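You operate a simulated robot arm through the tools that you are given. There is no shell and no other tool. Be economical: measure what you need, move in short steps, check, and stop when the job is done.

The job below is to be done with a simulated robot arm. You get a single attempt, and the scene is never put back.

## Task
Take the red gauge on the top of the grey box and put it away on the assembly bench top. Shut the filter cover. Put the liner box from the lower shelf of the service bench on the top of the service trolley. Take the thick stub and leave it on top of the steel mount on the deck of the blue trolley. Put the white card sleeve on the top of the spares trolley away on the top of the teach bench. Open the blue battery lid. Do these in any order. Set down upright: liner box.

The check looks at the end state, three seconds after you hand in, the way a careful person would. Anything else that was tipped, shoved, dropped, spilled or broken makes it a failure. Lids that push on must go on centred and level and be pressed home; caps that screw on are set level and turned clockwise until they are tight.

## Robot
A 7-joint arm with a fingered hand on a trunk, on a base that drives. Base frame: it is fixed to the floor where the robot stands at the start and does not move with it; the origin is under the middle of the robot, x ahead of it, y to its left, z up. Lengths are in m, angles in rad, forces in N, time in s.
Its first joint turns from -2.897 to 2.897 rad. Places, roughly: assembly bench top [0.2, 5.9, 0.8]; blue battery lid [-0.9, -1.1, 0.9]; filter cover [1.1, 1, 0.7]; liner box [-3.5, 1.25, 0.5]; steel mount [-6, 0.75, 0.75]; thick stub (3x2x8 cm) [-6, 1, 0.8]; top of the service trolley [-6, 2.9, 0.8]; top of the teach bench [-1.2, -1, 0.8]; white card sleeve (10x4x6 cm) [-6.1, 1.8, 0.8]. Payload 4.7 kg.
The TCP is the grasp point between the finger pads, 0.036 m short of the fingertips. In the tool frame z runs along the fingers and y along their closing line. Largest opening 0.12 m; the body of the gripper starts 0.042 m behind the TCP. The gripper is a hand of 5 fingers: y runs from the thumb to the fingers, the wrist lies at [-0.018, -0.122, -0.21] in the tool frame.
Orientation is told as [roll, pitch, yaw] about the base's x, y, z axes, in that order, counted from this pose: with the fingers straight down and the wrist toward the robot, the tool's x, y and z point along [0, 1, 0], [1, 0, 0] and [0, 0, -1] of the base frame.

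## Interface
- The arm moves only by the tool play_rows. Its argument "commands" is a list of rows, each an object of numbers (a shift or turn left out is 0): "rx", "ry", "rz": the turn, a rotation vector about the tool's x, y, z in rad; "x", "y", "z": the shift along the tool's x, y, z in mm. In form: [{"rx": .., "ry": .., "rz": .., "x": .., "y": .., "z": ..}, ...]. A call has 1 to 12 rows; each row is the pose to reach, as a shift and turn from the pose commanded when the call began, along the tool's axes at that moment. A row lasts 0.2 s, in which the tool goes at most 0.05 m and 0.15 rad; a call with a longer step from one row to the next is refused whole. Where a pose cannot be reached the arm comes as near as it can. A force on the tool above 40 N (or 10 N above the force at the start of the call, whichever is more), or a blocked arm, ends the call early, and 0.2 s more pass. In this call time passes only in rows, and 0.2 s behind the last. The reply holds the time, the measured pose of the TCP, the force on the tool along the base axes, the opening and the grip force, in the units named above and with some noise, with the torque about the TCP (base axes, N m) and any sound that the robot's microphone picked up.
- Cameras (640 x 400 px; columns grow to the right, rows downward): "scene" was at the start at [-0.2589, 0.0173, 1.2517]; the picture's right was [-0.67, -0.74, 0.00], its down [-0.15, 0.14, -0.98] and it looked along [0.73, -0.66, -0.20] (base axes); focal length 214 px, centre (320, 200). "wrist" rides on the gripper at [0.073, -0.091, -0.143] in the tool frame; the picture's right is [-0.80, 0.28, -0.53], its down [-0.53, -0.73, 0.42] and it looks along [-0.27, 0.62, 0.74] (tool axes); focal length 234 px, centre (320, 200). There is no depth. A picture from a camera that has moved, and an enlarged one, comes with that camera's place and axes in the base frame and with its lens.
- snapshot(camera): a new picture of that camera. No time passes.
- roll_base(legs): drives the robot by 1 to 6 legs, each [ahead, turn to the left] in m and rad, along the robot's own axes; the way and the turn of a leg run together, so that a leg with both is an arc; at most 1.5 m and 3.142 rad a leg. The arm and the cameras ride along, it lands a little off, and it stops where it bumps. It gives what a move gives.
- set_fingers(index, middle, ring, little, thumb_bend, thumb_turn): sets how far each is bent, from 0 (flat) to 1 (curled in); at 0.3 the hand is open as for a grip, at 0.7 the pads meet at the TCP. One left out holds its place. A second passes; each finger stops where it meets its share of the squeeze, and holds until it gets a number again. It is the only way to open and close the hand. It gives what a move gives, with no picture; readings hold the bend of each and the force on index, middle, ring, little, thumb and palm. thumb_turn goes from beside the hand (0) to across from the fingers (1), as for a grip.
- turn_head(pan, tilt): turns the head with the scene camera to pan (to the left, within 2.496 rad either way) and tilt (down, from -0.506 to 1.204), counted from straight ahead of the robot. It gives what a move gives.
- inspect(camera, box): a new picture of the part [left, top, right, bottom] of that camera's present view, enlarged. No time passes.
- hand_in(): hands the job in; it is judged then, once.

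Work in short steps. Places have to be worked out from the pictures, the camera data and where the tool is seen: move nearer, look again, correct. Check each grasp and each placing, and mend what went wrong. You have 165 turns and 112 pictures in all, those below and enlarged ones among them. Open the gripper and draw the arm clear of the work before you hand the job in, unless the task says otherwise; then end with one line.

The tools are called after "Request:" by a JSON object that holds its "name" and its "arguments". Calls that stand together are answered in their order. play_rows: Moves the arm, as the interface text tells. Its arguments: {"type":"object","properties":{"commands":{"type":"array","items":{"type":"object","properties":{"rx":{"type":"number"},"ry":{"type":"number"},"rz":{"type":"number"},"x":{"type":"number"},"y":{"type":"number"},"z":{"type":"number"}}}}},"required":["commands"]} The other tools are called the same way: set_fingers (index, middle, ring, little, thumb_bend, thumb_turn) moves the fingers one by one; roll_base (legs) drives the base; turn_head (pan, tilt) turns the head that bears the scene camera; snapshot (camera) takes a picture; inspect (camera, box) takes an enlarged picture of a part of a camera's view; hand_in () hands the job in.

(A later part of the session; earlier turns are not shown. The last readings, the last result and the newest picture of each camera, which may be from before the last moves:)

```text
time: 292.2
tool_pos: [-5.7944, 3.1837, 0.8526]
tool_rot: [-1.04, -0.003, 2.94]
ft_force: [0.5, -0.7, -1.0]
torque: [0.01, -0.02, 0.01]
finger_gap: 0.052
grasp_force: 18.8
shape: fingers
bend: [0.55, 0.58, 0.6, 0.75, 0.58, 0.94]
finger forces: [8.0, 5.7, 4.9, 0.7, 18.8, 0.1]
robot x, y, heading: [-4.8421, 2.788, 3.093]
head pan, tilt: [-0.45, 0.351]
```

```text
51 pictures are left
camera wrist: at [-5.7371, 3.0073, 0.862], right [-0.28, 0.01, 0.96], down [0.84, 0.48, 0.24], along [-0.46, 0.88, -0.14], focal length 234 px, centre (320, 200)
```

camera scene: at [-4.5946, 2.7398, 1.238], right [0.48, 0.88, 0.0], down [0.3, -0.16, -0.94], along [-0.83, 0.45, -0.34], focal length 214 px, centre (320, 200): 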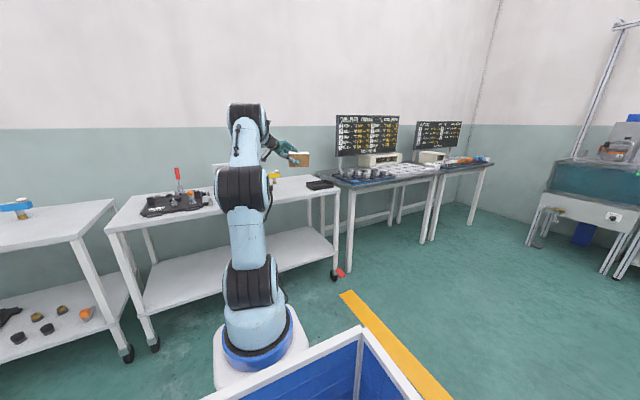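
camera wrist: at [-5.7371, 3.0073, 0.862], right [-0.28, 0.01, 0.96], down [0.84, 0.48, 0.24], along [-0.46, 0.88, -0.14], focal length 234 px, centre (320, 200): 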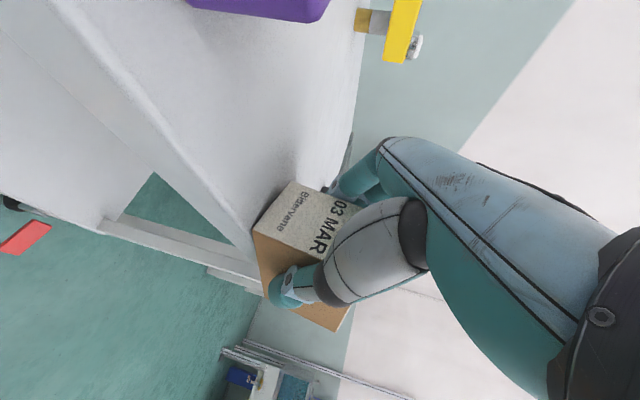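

The box is over the front edge: the trolley front is really at x≈-5.78, with its top near z=0.78. I'll raise, move 9 cm further in and 3.5 cm north, and look again.

Request:
{"name": "play_rows", "arguments": {"commands": [{"x": -34, "z": -20}, {"x": -37, "y": 32, "z": -15}, {"x": -40, "y": 64, "z": -10}, {"x": -42, "y": 95, "z": -6}]}}

Request:
{"name": "snapshot", "arguments": {"camera": "wrist"}}

Request:
{"name": "inspect", "arguments": {"camera": "scene", "box": [200, 120, 360, 220]}}

```text
time: 293.2
tool_pos: [-5.8847, 3.2166, 0.8911]
tool_rot: [-1.039, -0.002, 2.94]
ft_force: [0.1, 0.9, -2.2]
torque: [-0.12, 0.0, -0.01]
finger_gap: 0.0519
grasp_force: 18.9
shape: fingers
bend: [0.55, 0.58, 0.6, 0.75, 0.58, 0.94]
finger forces: [8.2, 5.7, 4.7, 0.5, 18.6, 0.0]
robot x, y, heading: [-4.8404, 2.7927, 3.094]
head pan, tilt: [-0.45, 0.351]
```

```text
50 pictures are left
camera wrist: at [-5.8266, 3.0412, 0.9011], right [-0.28, 0.01, 0.96], down [0.84, 0.48, 0.24], along [-0.45, 0.88, -0.14], focal length 234 px, centre (320, 200)
```

wrist: 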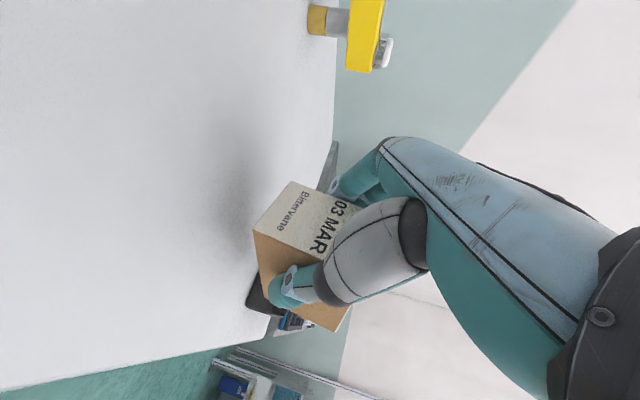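

```text
4.00 times, centred on (280, 170) of scene
camera zoom: at [-4.5945, 2.7399, 1.238], right [0.48, 0.88, 0.0], down [0.3, -0.16, -0.94], along [-0.83, 0.45, -0.34], focal length 858 px, centre (480, 320)
```

zoom: 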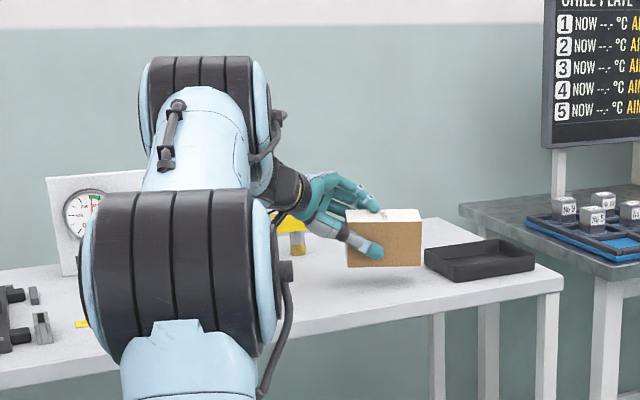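

The box now hovers above clear trolley top, next to the tray. I'll lower it slowly until contact.

Request:
{"name": "play_rows", "arguments": {"commands": [{"x": 17, "z": 10}, {"x": 34, "z": 20}, {"x": 41, "z": 24}, {"x": 46, "z": 27}, {"x": 50, "z": 30}, {"x": 54, "z": 32}, {"x": 58, "z": 34}, {"x": 62, "z": 37}, {"x": 66, "z": 39}, {"x": 70, "z": 41}]}}

Request:
{"name": "inspect", "arguments": {"camera": "scene", "box": [200, 120, 360, 220]}}

```text
time: 294.5
tool_pos: [-5.888, 3.2166, 0.844]
tool_rot: [-1.046, -0.014, 2.946]
ft_force: [0.8, -1.1, 12.1]
torque: [0.15, -0.51, -0.07]
finger_gap: 0.0528
grasp_force: 23.9
shape: fingers
bend: [0.57, 0.58, 0.58, 0.75, 0.56, 0.97]
finger forces: [6.7, 6.5, 7.5, 6.4, 21.3, 0.1]
robot x, y, heading: [-4.8382, 2.7923, 3.096]
head pan, tilt: [-0.45, 0.351]
stopped in row 6: the force on the tool passed its limit (the readings are from after the stop); the commanded pose is now the measured one
```

```text
4.00 times, centred on (280, 170) of scene
camera zoom: at [-4.5942, 2.7399, 1.2379], right [0.48, 0.88, 0.0], down [0.3, -0.16, -0.94], along [-0.83, 0.45, -0.34], focal length 858 px, centre (480, 320)
```

zoom: 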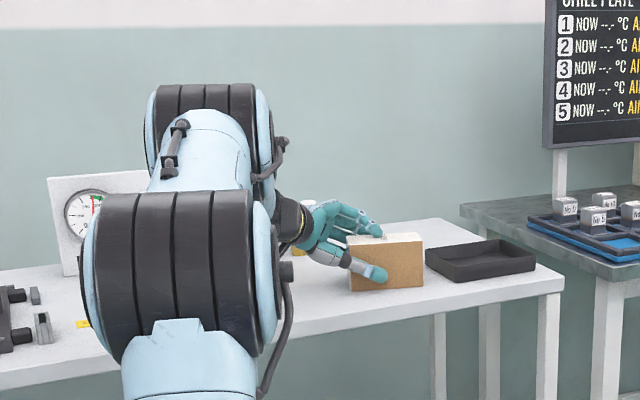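

The box rests on the trolley (top ≈0.80). I'll open the hand.

Request:
{"name": "set_fingers", "arguments": {"index": 0.35, "middle": 0.35, "ring": 0.35, "little": 0.35, "thumb_bend": 0.35}}

Request:
{"name": "play_rows", "arguments": {"commands": [{"z": -20}, {"z": -45}, {"z": -90}, {"z": -135}, {"z": -180}, {"z": -225}, {"z": -260}]}}

Request:
{"name": "inspect", "arguments": {"camera": "scene", "box": [200, 120, 360, 220]}}

```text
time: 295.5
tool_pos: [-5.8875, 3.2168, 0.8433]
tool_rot: [-1.046, -0.012, 2.945]
ft_force: [-1.3, -0.6, 14.0]
torque: [-2.7, -0.93, -0.32]
finger_gap: 0.1073
grasp_force: 0.1
shape: fingers
bend: [0.35, 0.35, 0.35, 0.35, 0.35, 0.98]
finger forces: [0.1, 0.0, 0.1, 0.1, 0.1, 0.1]
robot x, y, heading: [-4.8364, 2.7894, 3.093]
head pan, tilt: [-0.45, 0.351]
```

```text
time: 297.1
tool_pos: [-5.9293, 2.9949, 0.9723]
tool_rot: [-1.044, -0.011, 2.944]
ft_force: [-0.1, 0.2, 0.3]
torque: [0.0, -0.02, 0.01]
finger_gap: 0.1073
grasp_force: 0.2
shape: fingers
bend: [0.35, 0.35, 0.35, 0.35, 0.35, 0.98]
finger forces: [0.1, 0.0, 0.0, 0.0, 0.1, 0.0]
robot x, y, heading: [-4.839, 2.7891, 3.092]
head pan, tilt: [-0.45, 0.351]
```

```text
4.00 times, centred on (280, 170) of scene
camera zoom: at [-4.5947, 2.7401, 1.238], right [0.48, 0.88, 0.0], down [0.3, -0.16, -0.94], along [-0.83, 0.45, -0.34], focal length 858 px, centre (480, 320)
```

zoom: 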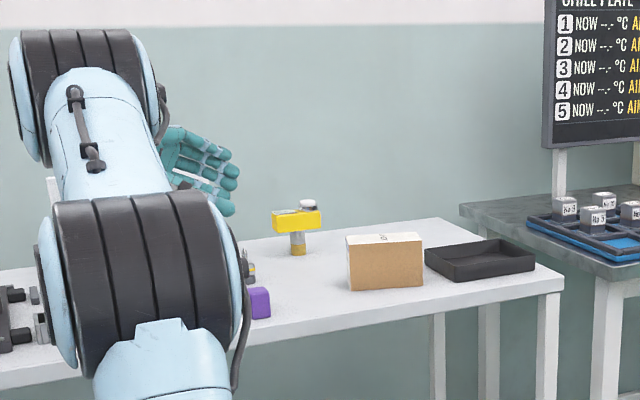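

The box stands upright. The torque reading hints that the hand heel touched something near the purple knob, so I'll raise the hand, rotate it back down, and check.

Request:
{"name": "play_rows", "arguments": {"commands": [{"x": -36, "z": -21}, {"x": -72, "z": -42}, {"x": -108, "z": -63}, {"x": -144, "z": -84}, {"x": -180, "z": -105}, {"x": -200, "z": -117, "ry": 0.145}, {"x": -200, "z": -117, "ry": 0.29}, {"x": -200, "z": -117, "ry": 0.435}, {"x": -200, "z": -117, "ry": 0.58}, {"x": -200, "z": -117, "ry": 0.725}, {"x": -200, "z": -117, "ry": 0.87}, {"x": -200, "z": -117, "ry": 1.015}]}}

Request:
{"name": "inspect", "arguments": {"camera": "scene", "box": [160, 100, 320, 200]}}

Request:
{"name": "snapshot", "arguments": {"camera": "wrist"}}

```text
time: 299.7
tool_pos: [-5.9207, 2.9907, 1.2028]
tool_rot: [-0.027, -0.015, 2.946]
ft_force: [0.5, 0.1, 1.5]
torque: [0.07, 0.0, -0.01]
finger_gap: 0.1075
grasp_force: 0.1
shape: fingers
bend: [0.35, 0.35, 0.35, 0.35, 0.35, 0.98]
finger forces: [0.0, 0.0, 0.1, 0.1, 0.0, 0.1]
out of reach, approached as far as the arm can: row 10, 11, 12
robot x, y, heading: [-4.8433, 2.7889, 3.097]
head pan, tilt: [-0.45, 0.351]
```

```text
4.00 times, centred on (240, 150) of scene
camera zoom: at [-4.5942, 2.7399, 1.2379], right [0.48, 0.88, 0.0], down [0.3, -0.16, -0.94], along [-0.83, 0.45, -0.34], focal length 858 px, centre (640, 400)
```

zoom: 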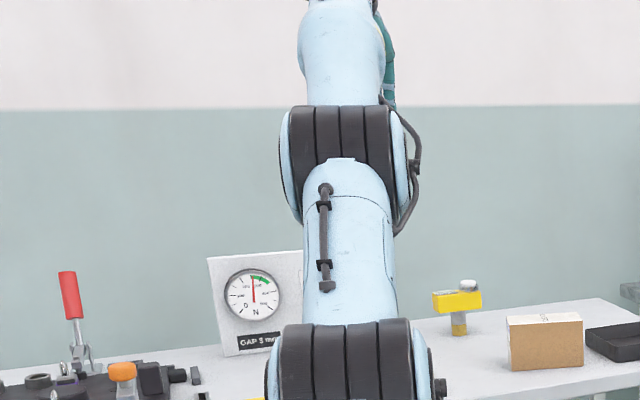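

```text
45 pictures are left
camera wrist: at [-5.8426, 2.898, 1.3423], right [-0.11, 0.83, 0.55], down [0.82, 0.39, -0.42], along [-0.56, 0.4, -0.72], focal length 234 px, centre (320, 200)
```

wrist: 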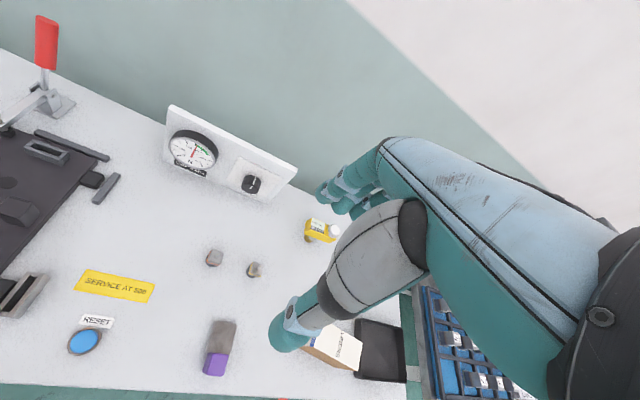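

Everything on the trolley is in place. I'll retract the arm and drive south to face the blue trolley, for the thick stub.

Request:
{"name": "play_rows", "arguments": {"commands": [{"y": -45, "z": -10}, {"y": -90, "z": -20}, {"y": -135, "z": -30}, {"y": -180, "z": -40}, {"y": -225, "z": -50}, {"y": -270, "z": -60}, {"y": -315, "z": -70}, {"y": -360, "z": -80}]}}

Request:
{"name": "roll_base", "arguments": {"legs": [[0, 1.6], [1.5, 0], [0.4, 0], [0, -1.56]]}}

Request:
{"name": "snapshot", "arguments": {"camera": "wrist"}}

Request:
{"name": "turn_head", "arguments": {"pan": 0.3, "tilt": 0.4}}

Request:
{"name": "snapshot", "arguments": {"camera": "scene"}}

```text
time: 301.5
tool_pos: [-5.5669, 2.9222, 1.2728]
tool_rot: [-0.028, -0.008, 2.944]
ft_force: [-0.6, 0.4, -2.1]
torque: [-0.06, -0.05, 0.01]
finger_gap: 0.1074
grasp_force: 0.0
shape: fingers
bend: [0.35, 0.35, 0.35, 0.35, 0.35, 0.98]
finger forces: [0.1, 0.1, 0.0, 0.1, 0.1, 0.0]
robot x, y, heading: [-4.8403, 2.7905, 3.099]
head pan, tilt: [-0.45, 0.351]
```

```text
time: 318.7
tool_pos: [-5.6441, 0.9926, 1.273]
tool_rot: [-0.028, -0.01, 2.966]
ft_force: [0.0, -0.5, 0.5]
torque: [0.0, 0.01, -0.03]
finger_gap: 0.1079
grasp_force: 0.1
shape: fingers
bend: [0.35, 0.35, 0.35, 0.35, 0.35, 0.98]
finger forces: [0.0, 0.1, 0.0, 0.0, 0.0, 0.0]
robot x, y, heading: [-4.9158, 0.8796, 3.116]
head pan, tilt: [-0.45, 0.351]
```

```text
44 pictures are left
camera wrist: at [-5.5653, 0.9007, 1.4139], right [-0.13, 0.82, 0.55], down [0.81, 0.41, -0.42], along [-0.57, 0.39, -0.72], focal length 234 px, centre (320, 200)
```

wrist: 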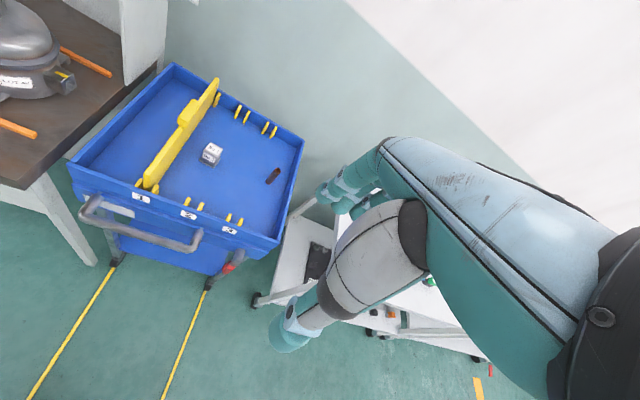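

```text
time: 319.8
tool_pos: [-5.6439, 0.9915, 1.2733]
tool_rot: [-0.028, -0.01, 2.968]
ft_force: [-0.3, -0.3, -0.6]
torque: [-0.01, 0.0, -0.01]
finger_gap: 0.1076
grasp_force: 0.0
shape: fingers
bend: [0.35, 0.35, 0.35, 0.35, 0.35, 0.98]
finger forces: [0.0, 0.1, 0.0, 0.1, 0.0, 0.0]
robot x, y, heading: [-4.9149, 0.8822, 3.129]
head pan, tilt: [0.3, 0.4]
```

```text
43 pictures are left
camera scene: at [-4.6741, 0.7663, 1.2335], right [-0.27, 0.96, 0.0], down [0.37, 0.11, -0.92], along [-0.89, -0.25, -0.39], focal length 214 px, centre (320, 200)
```

scene: 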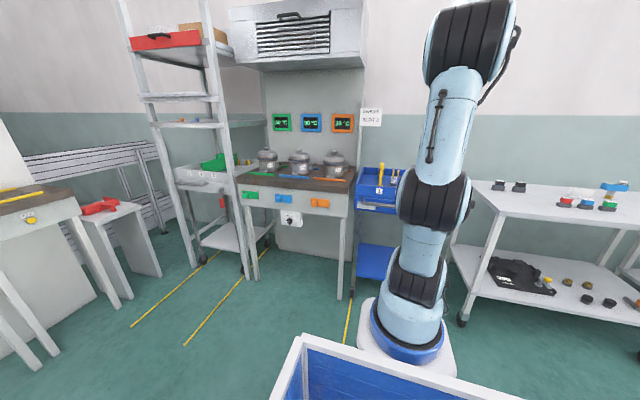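

The blue tray shows the steel mount (cube) and the dark stub lying down. I'll zoom.

Request:
{"name": "inspect", "arguments": {"camera": "wrist", "box": [160, 120, 320, 220]}}

```text
4.00 times, centred on (240, 170) of wrist
camera zoom: at [-5.5653, 0.9007, 1.4139], right [-0.13, 0.82, 0.55], down [0.81, 0.41, -0.42], along [-0.57, 0.39, -0.72], focal length 937 px, centre (640, 320)
```

zoom: 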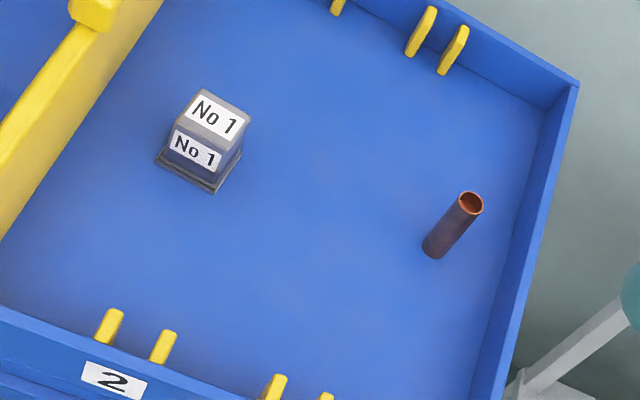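

The stub stands upright near (-6.07, 1.05), and the mount's top is near (-6.04, 0.855, 0.80). I'll drive 0.22 m closer, bring the hand above the stub, and look again to refine.

Request:
{"name": "roll_base", "arguments": {"legs": [[0.22, 0]]}}

Request:
{"name": "play_rows", "arguments": {"commands": [{"x": -4, "y": 40, "z": 10, "ry": 0.028, "rx": 0.01}, {"x": -8, "y": 80, "z": 30, "ry": 0.028, "rx": 0.01}, {"x": -12, "y": 120, "z": 55, "ry": 0.028, "rx": 0.01}, {"x": -16, "y": 155, "z": 85, "ry": 0.028, "rx": 0.01}, {"x": -20, "y": 185, "z": 120, "ry": 0.028, "rx": 0.01}, {"x": -21, "y": 213, "z": 160, "ry": 0.028, "rx": 0.01}, {"x": -21, "y": 213, "z": 205, "ry": 0.028, "rx": 0.01}, {"x": -21, "y": 213, "z": 240, "ry": 0.028, "rx": 0.01}]}}

Request:
{"name": "snapshot", "arguments": {"camera": "wrist"}}

```text
time: 321.5
tool_pos: [-5.8663, 0.9952, 1.2734]
tool_rot: [-0.029, -0.009, 2.971]
ft_force: [0.3, 0.5, -0.4]
torque: [-0.01, -0.03, -0.01]
finger_gap: 0.1077
grasp_force: 0.0
shape: fingers
bend: [0.35, 0.35, 0.35, 0.35, 0.35, 0.98]
finger forces: [0.0, 0.0, 0.1, 0.1, 0.1, 0.1]
robot x, y, heading: [-5.1376, 0.8834, 3.125]
head pan, tilt: [0.3, 0.4]
```

```text
time: 323.3
tool_pos: [-6.0737, 1.0616, 1.0375]
tool_rot: [0.0, -0.001, 2.971]
ft_force: [0.9, -0.6, -0.1]
torque: [-0.02, 0.0, 0.0]
finger_gap: 0.108
grasp_force: 0.0
shape: fingers
bend: [0.35, 0.35, 0.35, 0.35, 0.35, 0.98]
finger forces: [0.1, 0.0, 0.0, 0.0, 0.0, 0.0]
robot x, y, heading: [-5.1371, 0.8832, 3.122]
head pan, tilt: [0.3, 0.4]
```

```text
41 pictures are left
camera wrist: at [-5.9954, 0.9733, 1.18], right [-0.14, 0.84, 0.53], down [0.81, 0.4, -0.43], along [-0.57, 0.37, -0.74], focal length 234 px, centre (320, 200)
```

wrist: 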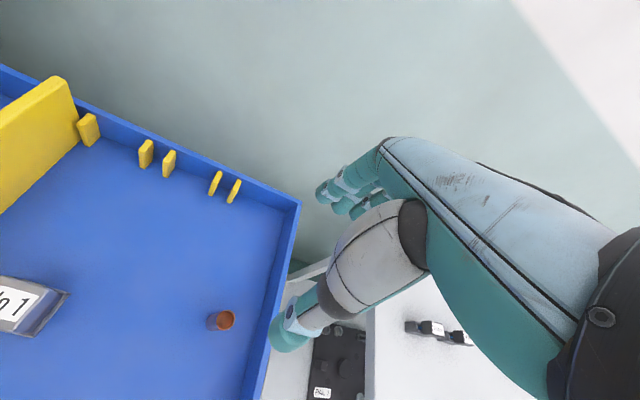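

Triangulated, the stub top is at (-6.021, 1.036, 0.872) and the deck is at about 0.79. The north tray wall is only 5 cm away, so I'll curl the ring and little fingers, tilt the hand slightly, and come above the stub.

Request:
{"name": "set_fingers", "arguments": {"ring": 1.0, "little": 1.0}}

Request:
{"name": "play_rows", "arguments": {"commands": [{"x": 8, "y": -28, "ry": -0.12}, {"x": 16, "y": -54, "ry": -0.24}, {"x": 16, "y": -54, "ry": -0.35, "z": 20}, {"x": 16, "y": -54, "ry": -0.35, "z": 55}, {"x": 16, "y": -54, "ry": -0.35, "z": 95}]}}

Request:
{"name": "snapshot", "arguments": {"camera": "wrist"}}

```text
time: 324.3
tool_pos: [-6.0737, 1.0606, 1.036]
tool_rot: [0.0, -0.003, 2.971]
ft_force: [1.0, -0.8, -0.4]
torque: [-0.01, -0.02, 0.02]
finger_gap: 0.1077
grasp_force: 0.1
shape: fingers
bend: [0.35, 0.35, 1.0, 1.0, 0.35, 0.98]
finger forces: [0.0, 0.0, 0.1, 0.0, 0.1, 0.0]
robot x, y, heading: [-5.1348, 0.8829, 3.124]
head pan, tilt: [0.3, 0.4]
```

```text
time: 325.5
tool_pos: [-6.023, 1.0349, 0.9415]
tool_rot: [-0.35, -0.001, 2.97]
ft_force: [0.8, 0.6, 0.3]
torque: [-0.01, 0.03, 0.04]
finger_gap: 0.1076
grasp_force: 0.1
shape: fingers
bend: [0.35, 0.35, 1.0, 1.0, 0.35, 0.98]
finger forces: [0.1, 0.0, 0.0, 0.1, 0.0, 0.0]
robot x, y, heading: [-5.1358, 0.8809, 3.129]
head pan, tilt: [0.3, 0.4]
```

```text
40 pictures are left
camera wrist: at [-5.9516, 0.904, 1.0511], right [-0.18, 0.61, 0.77], down [0.83, 0.51, -0.22], along [-0.53, 0.6, -0.6], focal length 234 px, centre (320, 200)
```

wrist: 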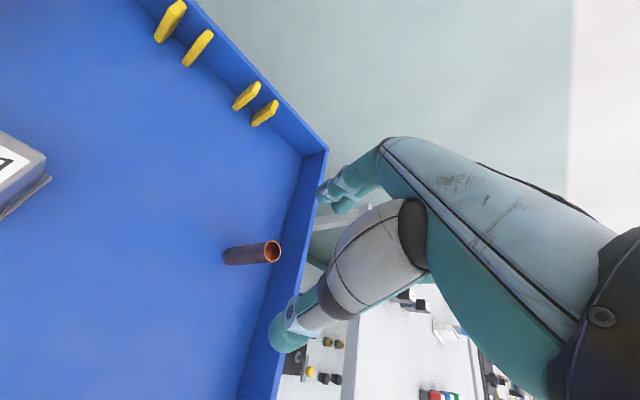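

The stub is confirmed at (-6.022, 1.034), and the tray wall is about 7 cm off and low. I'll lower onto the stub and close with index, middle and thumb.

Request:
{"name": "play_rows", "arguments": {"commands": [{"x": 12, "z": 28}, {"x": 24, "z": 56}, {"x": 34, "z": 82}]}}

Request:
{"name": "set_fingers", "arguments": {"index": 0.75, "middle": 0.75, "thumb_bend": 0.75}}

Request:
{"name": "snapshot", "arguments": {"camera": "wrist"}}

```text
time: 326.3
tool_pos: [-6.0243, 1.0321, 0.8527]
tool_rot: [-0.351, -0.002, 2.97]
ft_force: [1.2, 0.2, 0.7]
torque: [-0.01, 0.0, -0.02]
finger_gap: 0.1077
grasp_force: 0.1
shape: fingers
bend: [0.35, 0.35, 1.0, 1.0, 0.35, 0.98]
finger forces: [0.0, 0.0, 0.0, 0.0, 0.0, 0.1]
robot x, y, heading: [-5.1359, 0.8846, 3.122]
head pan, tilt: [0.3, 0.4]
```

```text
time: 327.3
tool_pos: [-6.0245, 1.0307, 0.8534]
tool_rot: [-0.348, -0.002, 2.971]
ft_force: [-0.7, -0.5, 0.9]
torque: [-0.05, 0.02, 0.0]
finger_gap: 0.0174
grasp_force: 12.1
shape: fingers
bend: [0.63, 0.74, 1.0, 1.0, 0.68, 0.96]
finger forces: [9.6, 3.2, 0.0, 0.1, 11.9, 0.0]
robot x, y, heading: [-5.1359, 0.8837, 3.124]
head pan, tilt: [0.3, 0.4]
```

```text
39 pictures are left
camera wrist: at [-5.9543, 0.8993, 0.9626], right [-0.18, 0.61, 0.77], down [0.83, 0.51, -0.22], along [-0.53, 0.6, -0.6], focal length 234 px, centre (320, 200)
```

wrist: 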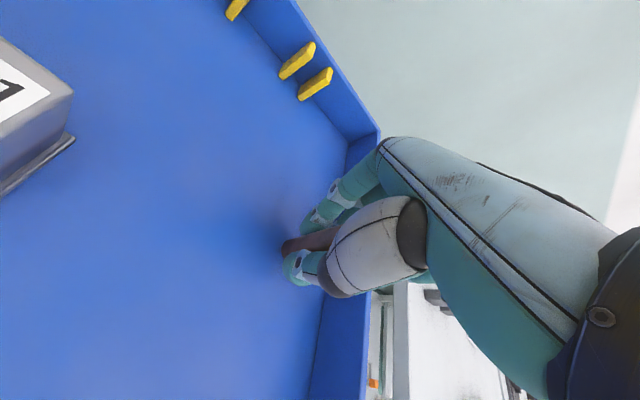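

The stub is gripped (12 N). I'll lift it 0.13 m and look at its pose and at the mount.

Request:
{"name": "play_rows", "arguments": {"commands": [{"x": -15, "z": -41}, {"x": -30, "z": -82}, {"x": -45, "z": -122}]}}

Request:
{"name": "snapshot", "arguments": {"camera": "wrist"}}

```text
time: 328.1
tool_pos: [-6.0243, 1.0301, 0.9804]
tool_rot: [-0.35, 0.001, 2.969]
ft_force: [-0.9, -0.4, -2.4]
torque: [0.0, -0.02, 0.0]
finger_gap: 0.0175
grasp_force: 11.6
shape: fingers
bend: [0.63, 0.74, 1.0, 1.0, 0.68, 0.96]
finger forces: [9.4, 2.7, 0.0, 0.0, 11.6, 0.0]
robot x, y, heading: [-5.1352, 0.8846, 3.124]
head pan, tilt: [0.3, 0.4]
```

```text
38 pictures are left
camera wrist: at [-5.9533, 0.8991, 1.0918], right [-0.18, 0.61, 0.77], down [0.83, 0.51, -0.22], along [-0.52, 0.6, -0.6], focal length 234 px, centre (320, 200)
```

wrist: 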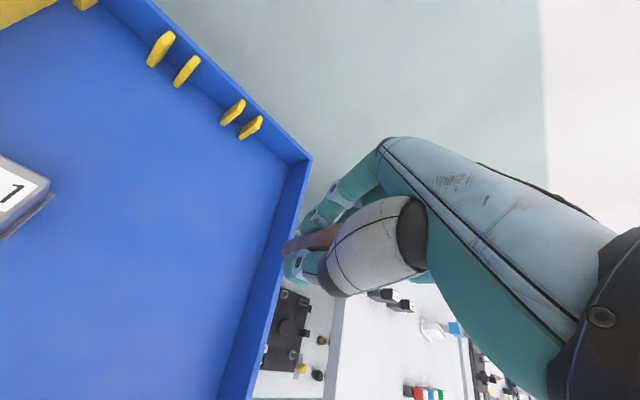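

The mount's top centre is triangulated at (-5.998, 0.857, 0.855). I'll zoom to check where the stub's bottom end is in the grip.

Request:
{"name": "inspect", "arguments": {"camera": "wrist", "box": [240, 180, 400, 280]}}

```text
4.00 times, centred on (320, 230) of wrist
camera zoom: at [-5.9533, 0.8991, 1.0918], right [-0.18, 0.61, 0.77], down [0.83, 0.51, -0.22], along [-0.52, 0.6, -0.6], focal length 937 px, centre (320, 80)
```

zoom: 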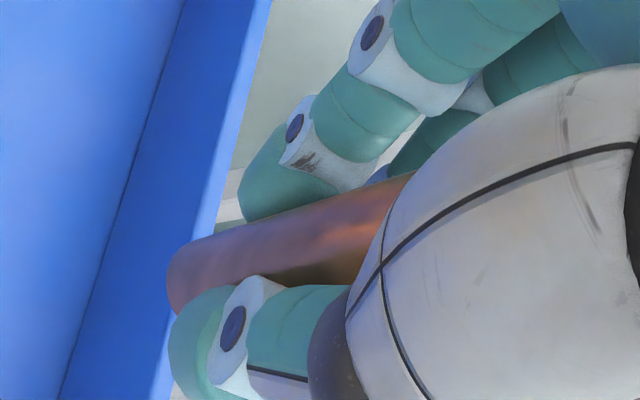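

The stub leans about 8° in the grip, top away from me. I'll counter-rotate the hand by that and bring it over the mount, still high.

Request:
{"name": "play_rows", "arguments": {"commands": [{"x": 39, "y": -14, "z": -14, "rx": -0.035, "ry": 0.006, "rz": 0.012}, {"x": 78, "y": -28, "z": -28, "rx": -0.07, "ry": 0.012, "rz": 0.024}, {"x": 117, "y": -42, "z": -42, "rx": -0.1, "ry": 0.018, "rz": 0.036}, {"x": 156, "y": -55, "z": -57, "rx": -0.13, "ry": 0.024, "rz": 0.047}]}}

Request:
{"name": "inspect", "arguments": {"camera": "wrist", "box": [160, 160, 400, 310]}}

```text
time: 329.1
tool_pos: [-5.9972, 0.8565, 0.9825]
tool_rot: [-0.325, -0.139, 2.968]
ft_force: [0.4, 0.9, -0.6]
torque: [-0.02, 0.01, 0.03]
finger_gap: 0.0173
grasp_force: 11.2
shape: fingers
bend: [0.63, 0.74, 1.0, 1.0, 0.68, 0.96]
finger forces: [9.3, 2.7, 0.0, 0.1, 11.5, 0.1]
robot x, y, heading: [-5.132, 0.884, 3.121]
head pan, tilt: [0.3, 0.4]
```

```text
2.67 times, centred on (280, 235) of wrist
camera zoom: at [-5.9117, 0.7247, 1.0811], right [-0.07, 0.61, 0.79], down [0.79, 0.51, -0.33], along [-0.61, 0.6, -0.52], focal length 624 px, centre (427, 107)
```

zoom: 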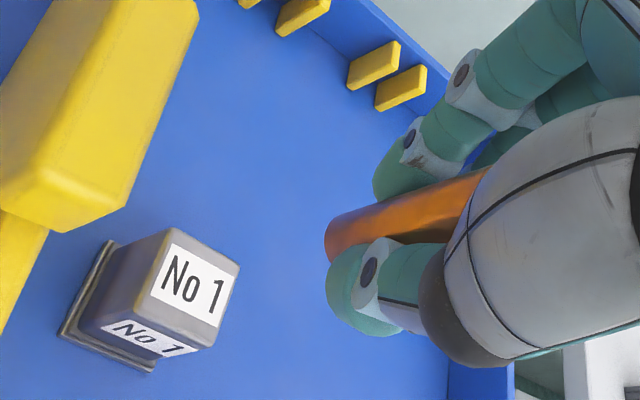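

The stub is vertical now, and the mount's top centre is confirmed at (-6.000, 0.853). I'll correct sideways and lower to about 2 cm above the mount, then re-check.

Request:
{"name": "play_rows", "arguments": {"commands": [{"x": 12, "y": -9, "z": 19}, {"x": 23, "y": -18, "z": 37}]}}

Request:
{"name": "inspect", "arguments": {"camera": "wrist", "box": [200, 180, 360, 280]}}

```text
time: 329.7
tool_pos: [-5.987, 0.8447, 0.9363]
tool_rot: [-0.326, -0.14, 2.97]
ft_force: [-0.6, 0.9, -0.5]
torque: [-0.01, 0.02, 0.01]
finger_gap: 0.0174
grasp_force: 11.4
shape: fingers
bend: [0.63, 0.74, 1.0, 1.0, 0.68, 0.96]
finger forces: [9.3, 2.5, 0.0, 0.1, 11.4, 0.0]
robot x, y, heading: [-5.1343, 0.8835, 3.125]
head pan, tilt: [0.3, 0.4]
```

```text
4.00 times, centred on (280, 230) of wrist
camera zoom: at [-5.9013, 0.7139, 1.0354], right [-0.07, 0.61, 0.79], down [0.79, 0.51, -0.33], along [-0.61, 0.6, -0.52], focal length 937 px, centre (480, 80)
```

zoom: 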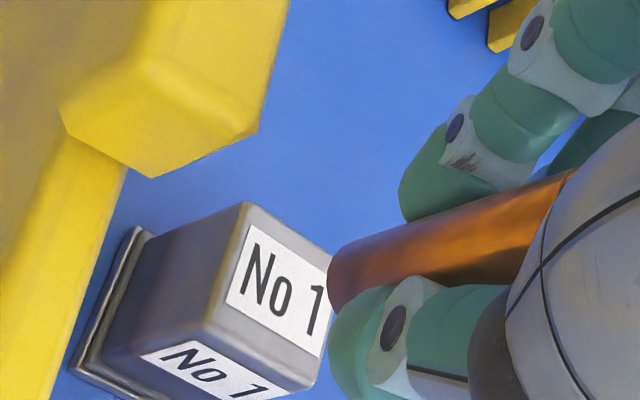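

The stub is aligned over the mount to within a few mm. I'll lower it in fine steps until contact.

Request:
{"name": "play_rows", "arguments": {"commands": [{"x": 3.2, "y": -1.4, "z": 9.4}, {"x": 4.4, "y": -1.9, "z": 13.1}, {"x": 5.2, "y": -2.3, "z": 15.5}, {"x": 6, "y": -2.6, "z": 17.8}, {"x": 6.8, "y": -3, "z": 20.2}, {"x": 7.6, "y": -3.3, "z": 22.5}, {"x": 8.4, "y": -3.7, "z": 25}]}}

Request:
{"name": "inspect", "arguments": {"camera": "wrist", "box": [200, 180, 360, 280]}}

```text
time: 331.3
tool_pos: [-5.9873, 0.8471, 0.9116]
tool_rot: [-0.327, -0.139, 2.969]
ft_force: [0.6, -1.1, -0.1]
torque: [0.02, -0.02, 0.0]
finger_gap: 0.0173
grasp_force: 11.8
shape: fingers
bend: [0.63, 0.74, 1.0, 1.0, 0.68, 0.96]
finger forces: [9.4, 2.5, 0.0, 0.0, 11.5, 0.0]
robot x, y, heading: [-5.1367, 0.8823, 3.123]
head pan, tilt: [0.3, 0.4]
```

```text
4.00 times, centred on (280, 230) of wrist
camera zoom: at [-5.9021, 0.7146, 1.0103], right [-0.07, 0.61, 0.79], down [0.79, 0.51, -0.33], along [-0.61, 0.6, -0.52], focal length 937 px, centre (480, 80)
```

zoom: 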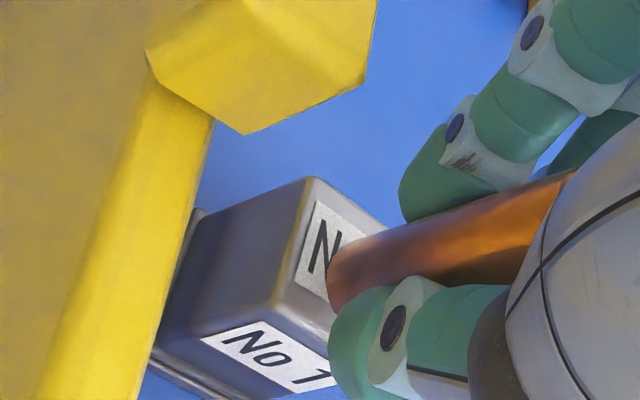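

No contact yet, but very near. I'll continue in 2 mm steps.

Request:
{"name": "play_rows", "arguments": {"commands": [{"x": 0.6, "y": -0.3, "z": 1.9}, {"x": 1.3, "y": -0.6, "z": 3.8}, {"x": 1.9, "y": -0.8, "z": 5.6}, {"x": 2.5, "y": -1.1, "z": 7.5}, {"x": 3.2, "y": -1.4, "z": 9.4}, {"x": 3.8, "y": -1.7, "z": 11.3}, {"x": 4.4, "y": -1.9, "z": 13.1}]}}

Request:
{"name": "inspect", "arguments": {"camera": "wrist", "box": [200, 180, 360, 280]}}

```text
time: 332.9
tool_pos: [-5.9875, 0.8461, 0.9002]
tool_rot: [-0.325, -0.145, 2.969]
ft_force: [0.5, 3.7, 28.4]
torque: [0.11, 0.07, -0.06]
finger_gap: 0.0168
grasp_force: 19.2
shape: fingers
bend: [0.61, 0.75, 1.0, 1.0, 0.7, 0.97]
finger forces: [12.8, 9.4, 0.0, 0.0, 15.6, 0.0]
robot x, y, heading: [-5.1388, 0.8835, 3.129]
head pan, tilt: [0.3, 0.4]
```

```text
4.00 times, centred on (280, 230) of wrist
camera zoom: at [-5.9018, 0.7149, 0.9999], right [-0.06, 0.61, 0.79], down [0.79, 0.51, -0.34], along [-0.61, 0.6, -0.52], focal length 937 px, centre (480, 80)
```

zoom: 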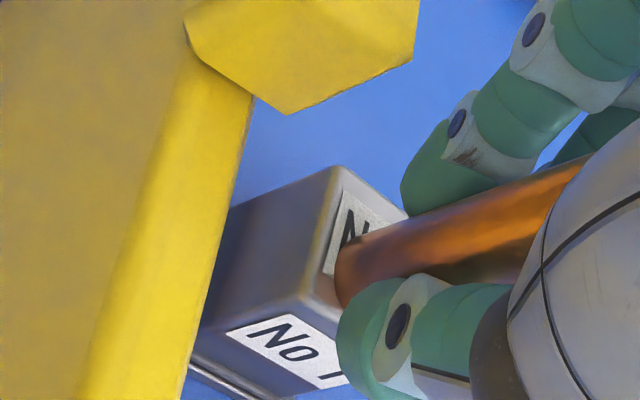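

The stub touches the mount top (28 N) and sits about centred on it. I'll relieve the pressure by 3 mm, then open gently.

Request:
{"name": "play_rows", "arguments": {"commands": [{"x": -0.5, "y": 0.2, "z": -1.5}, {"x": -1, "y": 0.4, "z": -3}]}}

Request:
{"name": "set_fingers", "arguments": {"index": 0.57, "middle": 0.57, "thumb_bend": 0.6}}

Request:
{"name": "inspect", "arguments": {"camera": "wrist", "box": [200, 180, 360, 280]}}

```text
time: 333.5
tool_pos: [-5.9858, 0.8456, 0.9011]
tool_rot: [-0.326, -0.139, 2.969]
ft_force: [-2.0, 2.2, 18.3]
torque: [0.06, 0.15, 0.01]
finger_gap: 0.0174
grasp_force: 16.1
shape: fingers
bend: [0.61, 0.75, 1.0, 1.0, 0.71, 0.97]
finger forces: [12.9, 6.5, 0.0, 0.0, 12.6, 0.0]
robot x, y, heading: [-5.135, 0.887, 3.123]
head pan, tilt: [0.3, 0.4]
```

```text
time: 334.5
tool_pos: [-5.9879, 0.8463, 0.9006]
tool_rot: [-0.327, -0.139, 2.97]
ft_force: [-0.2, 0.1, 0.7]
torque: [0.03, -0.01, -0.01]
finger_gap: 0.0386
grasp_force: 0.1
shape: fingers
bend: [0.56, 0.56, 1.0, 1.0, 0.6, 0.97]
finger forces: [0.0, 0.0, 0.0, 0.1, 0.1, 0.1]
robot x, y, heading: [-5.1382, 0.8812, 3.121]
head pan, tilt: [0.3, 0.4]
```

```text
4.00 times, centred on (280, 230) of wrist
camera zoom: at [-5.9018, 0.7151, 0.9998], right [-0.07, 0.61, 0.79], down [0.79, 0.51, -0.33], along [-0.61, 0.6, -0.52], focal length 937 px, centre (480, 80)
```

zoom: 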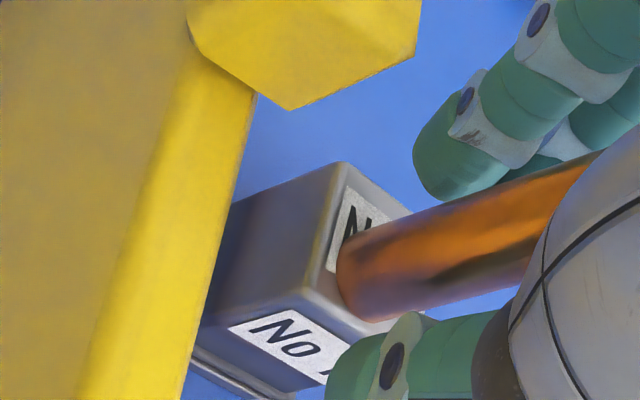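

It stands free. I'll open wider and rise straight up.

Request:
{"name": "set_fingers", "arguments": {"index": 0.35, "middle": 0.35, "thumb_bend": 0.4}}

Request:
{"name": "play_rows", "arguments": {"commands": [{"x": -6, "y": 3, "z": -19}, {"x": -15, "y": 7, "z": -45}, {"x": -30, "y": 13, "z": -90}, {"x": -45, "y": 20, "z": -135}, {"x": -60, "y": 26, "z": -180}, {"x": -75, "y": 33, "z": -225}]}}

Request:
{"name": "snapshot", "arguments": {"camera": "wrist"}}

```text
time: 335.5
tool_pos: [-5.9863, 0.8458, 0.9007]
tool_rot: [-0.327, -0.138, 2.968]
ft_force: [0.7, -0.1, 0.3]
torque: [-0.01, 0.02, -0.01]
finger_gap: 0.0999
grasp_force: 0.0
shape: fingers
bend: [0.35, 0.35, 1.0, 1.0, 0.4, 0.97]
finger forces: [0.0, 0.0, 0.1, 0.0, 0.1, 0.0]
robot x, y, heading: [-5.1344, 0.8872, 3.122]
head pan, tilt: [0.3, 0.4]
```

```text
time: 336.9
tool_pos: [-5.9885, 0.8454, 1.1403]
tool_rot: [-0.329, -0.138, 2.97]
ft_force: [-0.6, -0.3, -1.3]
torque: [0.01, -0.05, -0.02]
finger_gap: 0.1
grasp_force: 0.0
shape: fingers
bend: [0.35, 0.35, 1.0, 1.0, 0.4, 0.97]
finger forces: [0.0, 0.0, 0.0, 0.0, 0.1, 0.0]
robot x, y, heading: [-5.1348, 0.8807, 3.122]
head pan, tilt: [0.3, 0.4]
```

```text
31 pictures are left
camera wrist: at [-5.9031, 0.7139, 1.2397], right [-0.07, 0.61, 0.79], down [0.79, 0.51, -0.33], along [-0.6, 0.6, -0.52], focal length 234 px, centre (320, 200)
```

wrist: 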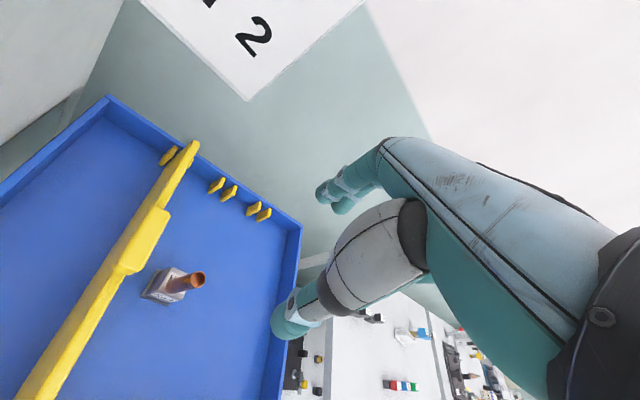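

The stub stands upright on the mount. I'll straighten and retract the hand, reopen all fingers, and move to the spares trolley.

Request:
{"name": "play_rows", "arguments": {"commands": [{"y": -40, "z": -15, "rx": 0.04, "ry": 0.11}, {"y": -80, "z": -30, "rx": 0.09, "ry": 0.22}, {"y": -120, "z": -45, "rx": 0.132, "ry": 0.322, "rz": -0.02}, {"y": -160, "z": -60, "rx": 0.132, "ry": 0.322, "rz": -0.02}, {"y": -200, "z": -75, "rx": 0.132, "ry": 0.322, "rz": -0.02}, {"y": -240, "z": -90, "rx": 0.132, "ry": 0.322, "rz": -0.02}]}}

Request:
{"name": "set_fingers", "arguments": {"index": 0.3, "middle": 0.3, "ring": 0.3, "little": 0.3, "thumb_bend": 0.3}}

Request:
{"name": "roll_base", "arguments": {"legs": [[-0.3, 0], [0, -1.55], [0.85, 0], [0, 1.57], [0.2, 0]]}}

Request:
{"name": "snapshot", "arguments": {"camera": "wrist"}}

```text
time: 338.3
tool_pos: [-5.7445, 0.772, 1.1896]
tool_rot: [-0.003, -0.006, 2.967]
ft_force: [-1.3, 0.0, -1.5]
torque: [0.03, -0.02, 0.01]
finger_gap: 0.1006
grasp_force: 0.1
shape: fingers
bend: [0.35, 0.35, 1.0, 1.0, 0.4, 0.98]
finger forces: [0.0, 0.0, 0.1, 0.0, 0.0, 0.0]
robot x, y, heading: [-5.1377, 0.8822, 3.125]
head pan, tilt: [0.3, 0.4]
```

```text
time: 339.3
tool_pos: [-5.7447, 0.7733, 1.1919]
tool_rot: [-0.003, -0.006, 2.967]
ft_force: [-0.6, 0.0, 0.3]
torque: [0.0, 0.0, 0.03]
finger_gap: 0.1216
grasp_force: 0.2
shape: fingers
bend: [0.3, 0.3, 0.3, 0.3, 0.3, 0.98]
finger forces: [0.1, 0.0, 0.1, 0.0, 0.0, 0.1]
robot x, y, heading: [-5.1372, 0.8809, 3.121]
head pan, tilt: [0.3, 0.4]
```

```text
time: 354.4
tool_pos: [-5.6423, 1.5929, 1.1913]
tool_rot: [-0.003, -0.006, 3.014]
ft_force: [-0.4, 0.2, -0.2]
torque: [0.04, 0.01, -0.03]
finger_gap: 0.1219
grasp_force: 0.1
shape: fingers
bend: [0.3, 0.3, 0.3, 0.3, 0.3, 0.98]
finger forces: [0.0, 0.0, 0.0, 0.0, 0.0, 0.1]
robot x, y, heading: [-5.0385, 1.7309, -3.117]
head pan, tilt: [0.3, 0.4]
```

```text
30 pictures are left
camera wrist: at [-5.5586, 1.5084, 1.334], right [-0.17, 0.83, 0.53], down [0.79, 0.44, -0.43], along [-0.59, 0.35, -0.73], focal length 234 px, centre (320, 200)
```

wrist: 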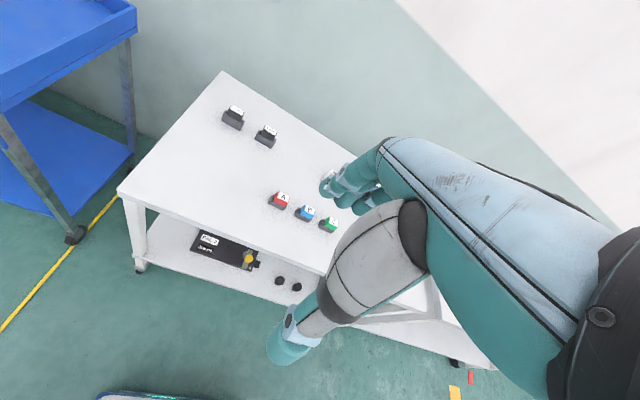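

The sleeve is hidden behind my fingers. I'll move the hand 0.25 m north for a clear view of it.

Request:
{"name": "play_rows", "arguments": {"commands": [{"x": -50}, {"x": -100}, {"x": -150}, {"x": -200}, {"x": -250}]}}

Request:
{"name": "inspect", "arguments": {"camera": "wrist", "box": [100, 40, 340, 190]}}

```text
time: 355.6
tool_pos: [-5.6115, 1.8411, 1.1913]
tool_rot: [-0.004, -0.008, 3.018]
ft_force: [0.1, 0.1, 0.8]
torque: [0.01, 0.02, 0.0]
finger_gap: 0.122
grasp_force: 0.1
shape: fingers
bend: [0.3, 0.3, 0.3, 0.3, 0.3, 0.98]
finger forces: [0.0, 0.0, 0.0, 0.1, 0.1, 0.0]
robot x, y, heading: [-5.034, 1.7328, -3.119]
head pan, tilt: [0.3, 0.4]
```

```text
2.67 times, centred on (220, 115) of wrist
camera zoom: at [-5.5274, 1.7574, 1.3348], right [-0.17, 0.83, 0.53], down [0.79, 0.44, -0.43], along [-0.59, 0.35, -0.73], focal length 624 px, centre (587, 427)
```

zoom: 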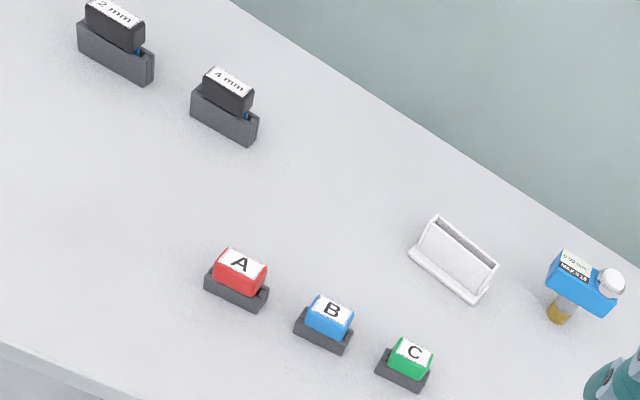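

The sleeve stands at about (-6.07, 1.80) with its long side along y. I'll drive 0.15 m closer and bring the hand above it.

Request:
{"name": "roll_base", "arguments": {"legs": [[0.15, 0]]}}

Request:
{"name": "play_rows", "arguments": {"commands": [{"x": 11, "y": 44, "z": 5, "rz": 0.03}, {"x": 22, "y": 88, "z": 10, "rz": 0.03}, {"x": 33, "y": 132, "z": 20, "rz": 0.03}, {"x": 44, "y": 174, "z": 40, "rz": 0.03}, {"x": 55, "y": 214, "z": 65, "rz": 0.03}, {"x": 66, "y": 252, "z": 95, "rz": 0.03}, {"x": 78, "y": 284, "z": 130, "rz": 0.03}, {"x": 78, "y": 302, "z": 172, "rz": 0.03}, {"x": 78, "y": 302, "z": 200, "rz": 0.03}]}}

Request:
{"name": "snapshot", "arguments": {"camera": "wrist"}}

```text
time: 356.9
tool_pos: [-5.7625, 1.8346, 1.192]
tool_rot: [-0.004, -0.007, 3.019]
ft_force: [0.4, 0.4, -0.3]
torque: [-0.02, 0.03, -0.04]
finger_gap: 0.1222
grasp_force: 0.0
shape: fingers
bend: [0.3, 0.3, 0.3, 0.3, 0.3, 0.98]
finger forces: [0.0, 0.0, 0.0, 0.1, 0.0, 0.0]
robot x, y, heading: [-5.1884, 1.7252, -3.114]
head pan, tilt: [0.3, 0.4]
```

```text
time: 358.9
tool_pos: [-6.0741, 1.7973, 0.9928]
tool_rot: [-0.003, -0.008, 2.987]
ft_force: [0.0, -0.6, 0.8]
torque: [0.01, 0.02, 0.01]
finger_gap: 0.1218
grasp_force: 0.1
shape: fingers
bend: [0.3, 0.3, 0.3, 0.3, 0.3, 0.98]
finger forces: [0.1, 0.1, 0.0, 0.1, 0.0, 0.0]
robot x, y, heading: [-5.1907, 1.7282, -3.107]
head pan, tilt: [0.3, 0.4]
```

```text
28 pictures are left
camera wrist: at [-5.9933, 1.7104, 1.1355], right [-0.15, 0.83, 0.53], down [0.8, 0.42, -0.43], along [-0.58, 0.36, -0.73], focal length 234 px, centre (320, 200)
```

wrist: 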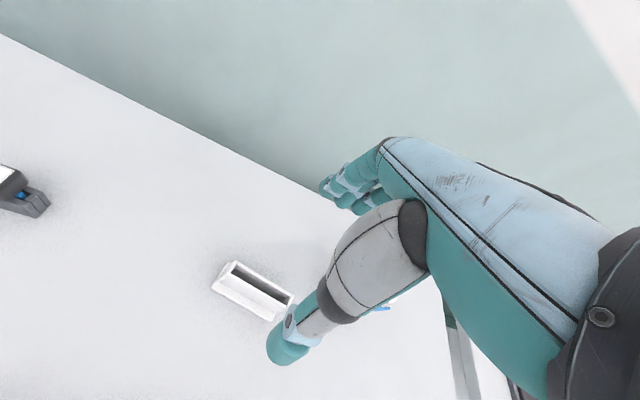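

The sleeve base corner is triangulated at z≈0.80 and its centre at about (-6.068, 1.806). I'll align the yaw, lower to z=0.85 and close.

Request:
{"name": "play_rows", "arguments": {"commands": [{"x": -10, "y": -4, "rz": 0.045, "z": 25}, {"x": -10, "y": -4, "rz": 0.045, "z": 70}, {"x": -10, "y": -4, "rz": 0.045, "z": 110}, {"x": -10, "y": -4, "rz": 0.045, "z": 130}, {"x": -10, "y": -4, "rz": 0.045, "z": 143}]}}

Request:
{"name": "snapshot", "arguments": {"camera": "wrist"}}

```text
time: 360.1
tool_pos: [-6.0686, 1.8054, 0.8494]
tool_rot: [-0.003, -0.006, 2.943]
ft_force: [-0.2, -0.5, 1.0]
torque: [0.0, 0.03, 0.02]
finger_gap: 0.1221
grasp_force: 0.0
shape: fingers
bend: [0.3, 0.3, 0.3, 0.3, 0.3, 0.98]
finger forces: [0.0, 0.0, 0.0, 0.0, 0.1, 0.0]
robot x, y, heading: [-5.192, 1.7289, -3.109]
head pan, tilt: [0.3, 0.4]
```

```text
27 pictures are left
camera wrist: at [-5.9925, 1.7155, 0.9928], right [-0.11, 0.84, 0.53], down [0.82, 0.38, -0.43], along [-0.56, 0.39, -0.73], focal length 234 px, centre (320, 200)
```

wrist: 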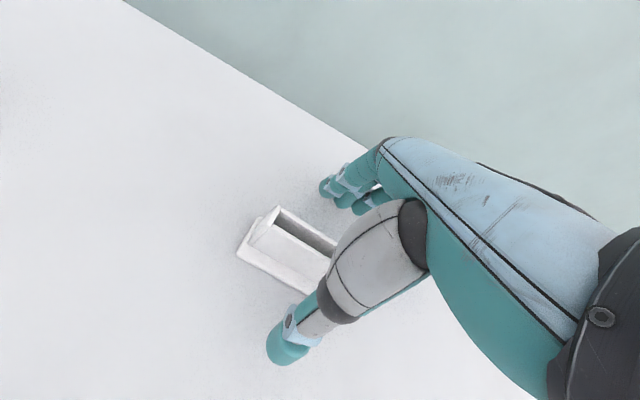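

The hand straddles the sleeve. Since the fingers extend north of the TCP, I'll shift 15 mm south to centre the grip, then close.

Request:
{"name": "play_rows", "arguments": {"commands": [{"x": 15}]}}

Request:
{"name": "set_fingers", "arguments": {"index": 0.7, "middle": 0.7, "ring": 0.7, "little": 0.7, "thumb_bend": 0.7}}

Request:
{"name": "play_rows", "arguments": {"commands": [{"z": -20}, {"z": -60}, {"z": -100}]}}

Request:
{"name": "snapshot", "arguments": {"camera": "wrist"}}

```text
time: 360.5
tool_pos: [-6.0724, 1.791, 0.8494]
tool_rot: [-0.002, -0.006, 2.946]
ft_force: [0.3, -0.1, 0.6]
torque: [0.01, -0.02, -0.01]
finger_gap: 0.1219
grasp_force: 0.0
shape: fingers
bend: [0.3, 0.3, 0.3, 0.3, 0.3, 0.98]
finger forces: [0.1, 0.1, 0.0, 0.1, 0.1, 0.0]
robot x, y, heading: [-5.1903, 1.7281, -3.109]
head pan, tilt: [0.3, 0.4]
```

```text
time: 361.5
tool_pos: [-6.0742, 1.7907, 0.8505]
tool_rot: [-0.004, -0.008, 2.945]
ft_force: [0.0, 0.1, 1.0]
torque: [0.01, 0.02, 0.01]
finger_gap: 0.0179
grasp_force: 6.0
shape: fingers
bend: [0.66, 0.68, 0.7, 0.7, 0.65, 0.97]
finger forces: [3.7, 1.9, 0.1, 0.0, 5.7, 0.0]
robot x, y, heading: [-5.1879, 1.7285, -3.109]
head pan, tilt: [0.3, 0.4]
```

```text
time: 362.3
tool_pos: [-6.0729, 1.7922, 0.95]
tool_rot: [-0.004, -0.005, 2.943]
ft_force: [0.1, -0.1, -1.3]
torque: [-0.04, 0.0, 0.03]
finger_gap: 0.0183
grasp_force: 5.9
shape: fingers
bend: [0.66, 0.68, 0.7, 0.7, 0.65, 0.97]
finger forces: [3.9, 1.8, 0.1, 0.1, 5.6, 0.0]
robot x, y, heading: [-5.1909, 1.7317, -3.115]
head pan, tilt: [0.3, 0.4]
```

```text
26 pictures are left
camera wrist: at [-5.9965, 1.702, 1.093], right [-0.11, 0.84, 0.53], down [0.82, 0.38, -0.43], along [-0.56, 0.39, -0.73], focal length 234 px, centre (320, 200)
```

wrist: 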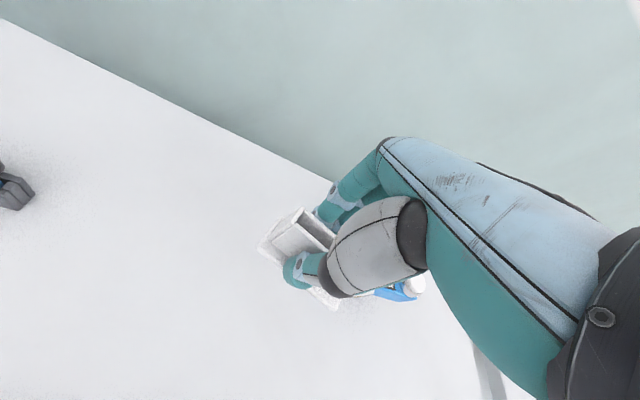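

The sleeve is held. I'll raise and retract it, then drive to the teach bench.

Request:
{"name": "play_rows", "arguments": {"commands": [{"z": -45}, {"z": -90}, {"z": -125, "y": -25}, {"z": -160, "y": -55}, {"z": -185, "y": -95}, {"z": -200, "y": -140}, {"z": -200, "y": -188}, {"z": -200, "y": -236}, {"z": -200, "y": -270}]}}

Request:
{"name": "roll_base", "arguments": {"legs": [[-0.25, 0], [0, 1.545], [1.5, 0], [0.5, 0], [0, 1.565]]}}

```text
time: 364.3
tool_pos: [-5.8063, 1.7364, 1.1474]
tool_rot: [-0.004, -0.005, 2.944]
ft_force: [0.0, 0.5, -1.3]
torque: [-0.02, -0.03, 0.01]
finger_gap: 0.0179
grasp_force: 5.3
shape: fingers
bend: [0.66, 0.69, 0.7, 0.7, 0.65, 0.97]
finger forces: [3.8, 1.7, 0.0, 0.0, 5.6, 0.0]
robot x, y, heading: [-5.1903, 1.7269, -3.113]
head pan, tilt: [0.3, 0.4]
```

```text
time: 383.5
tool_pos: [-4.3196, -0.3068, 1.1487]
tool_rot: [-0.004, -0.007, -0.221]
ft_force: [-0.2, 0.4, -0.7]
torque: [0.03, 0.02, -0.02]
finger_gap: 0.0174
grasp_force: 4.3
shape: fingers
bend: [0.66, 0.69, 0.7, 0.7, 0.66, 0.97]
finger forces: [3.6, 1.3, 0.0, 0.0, 4.8, 0.0]
robot x, y, heading: [-4.935, -0.2853, 0.006]
head pan, tilt: [0.3, 0.4]
```

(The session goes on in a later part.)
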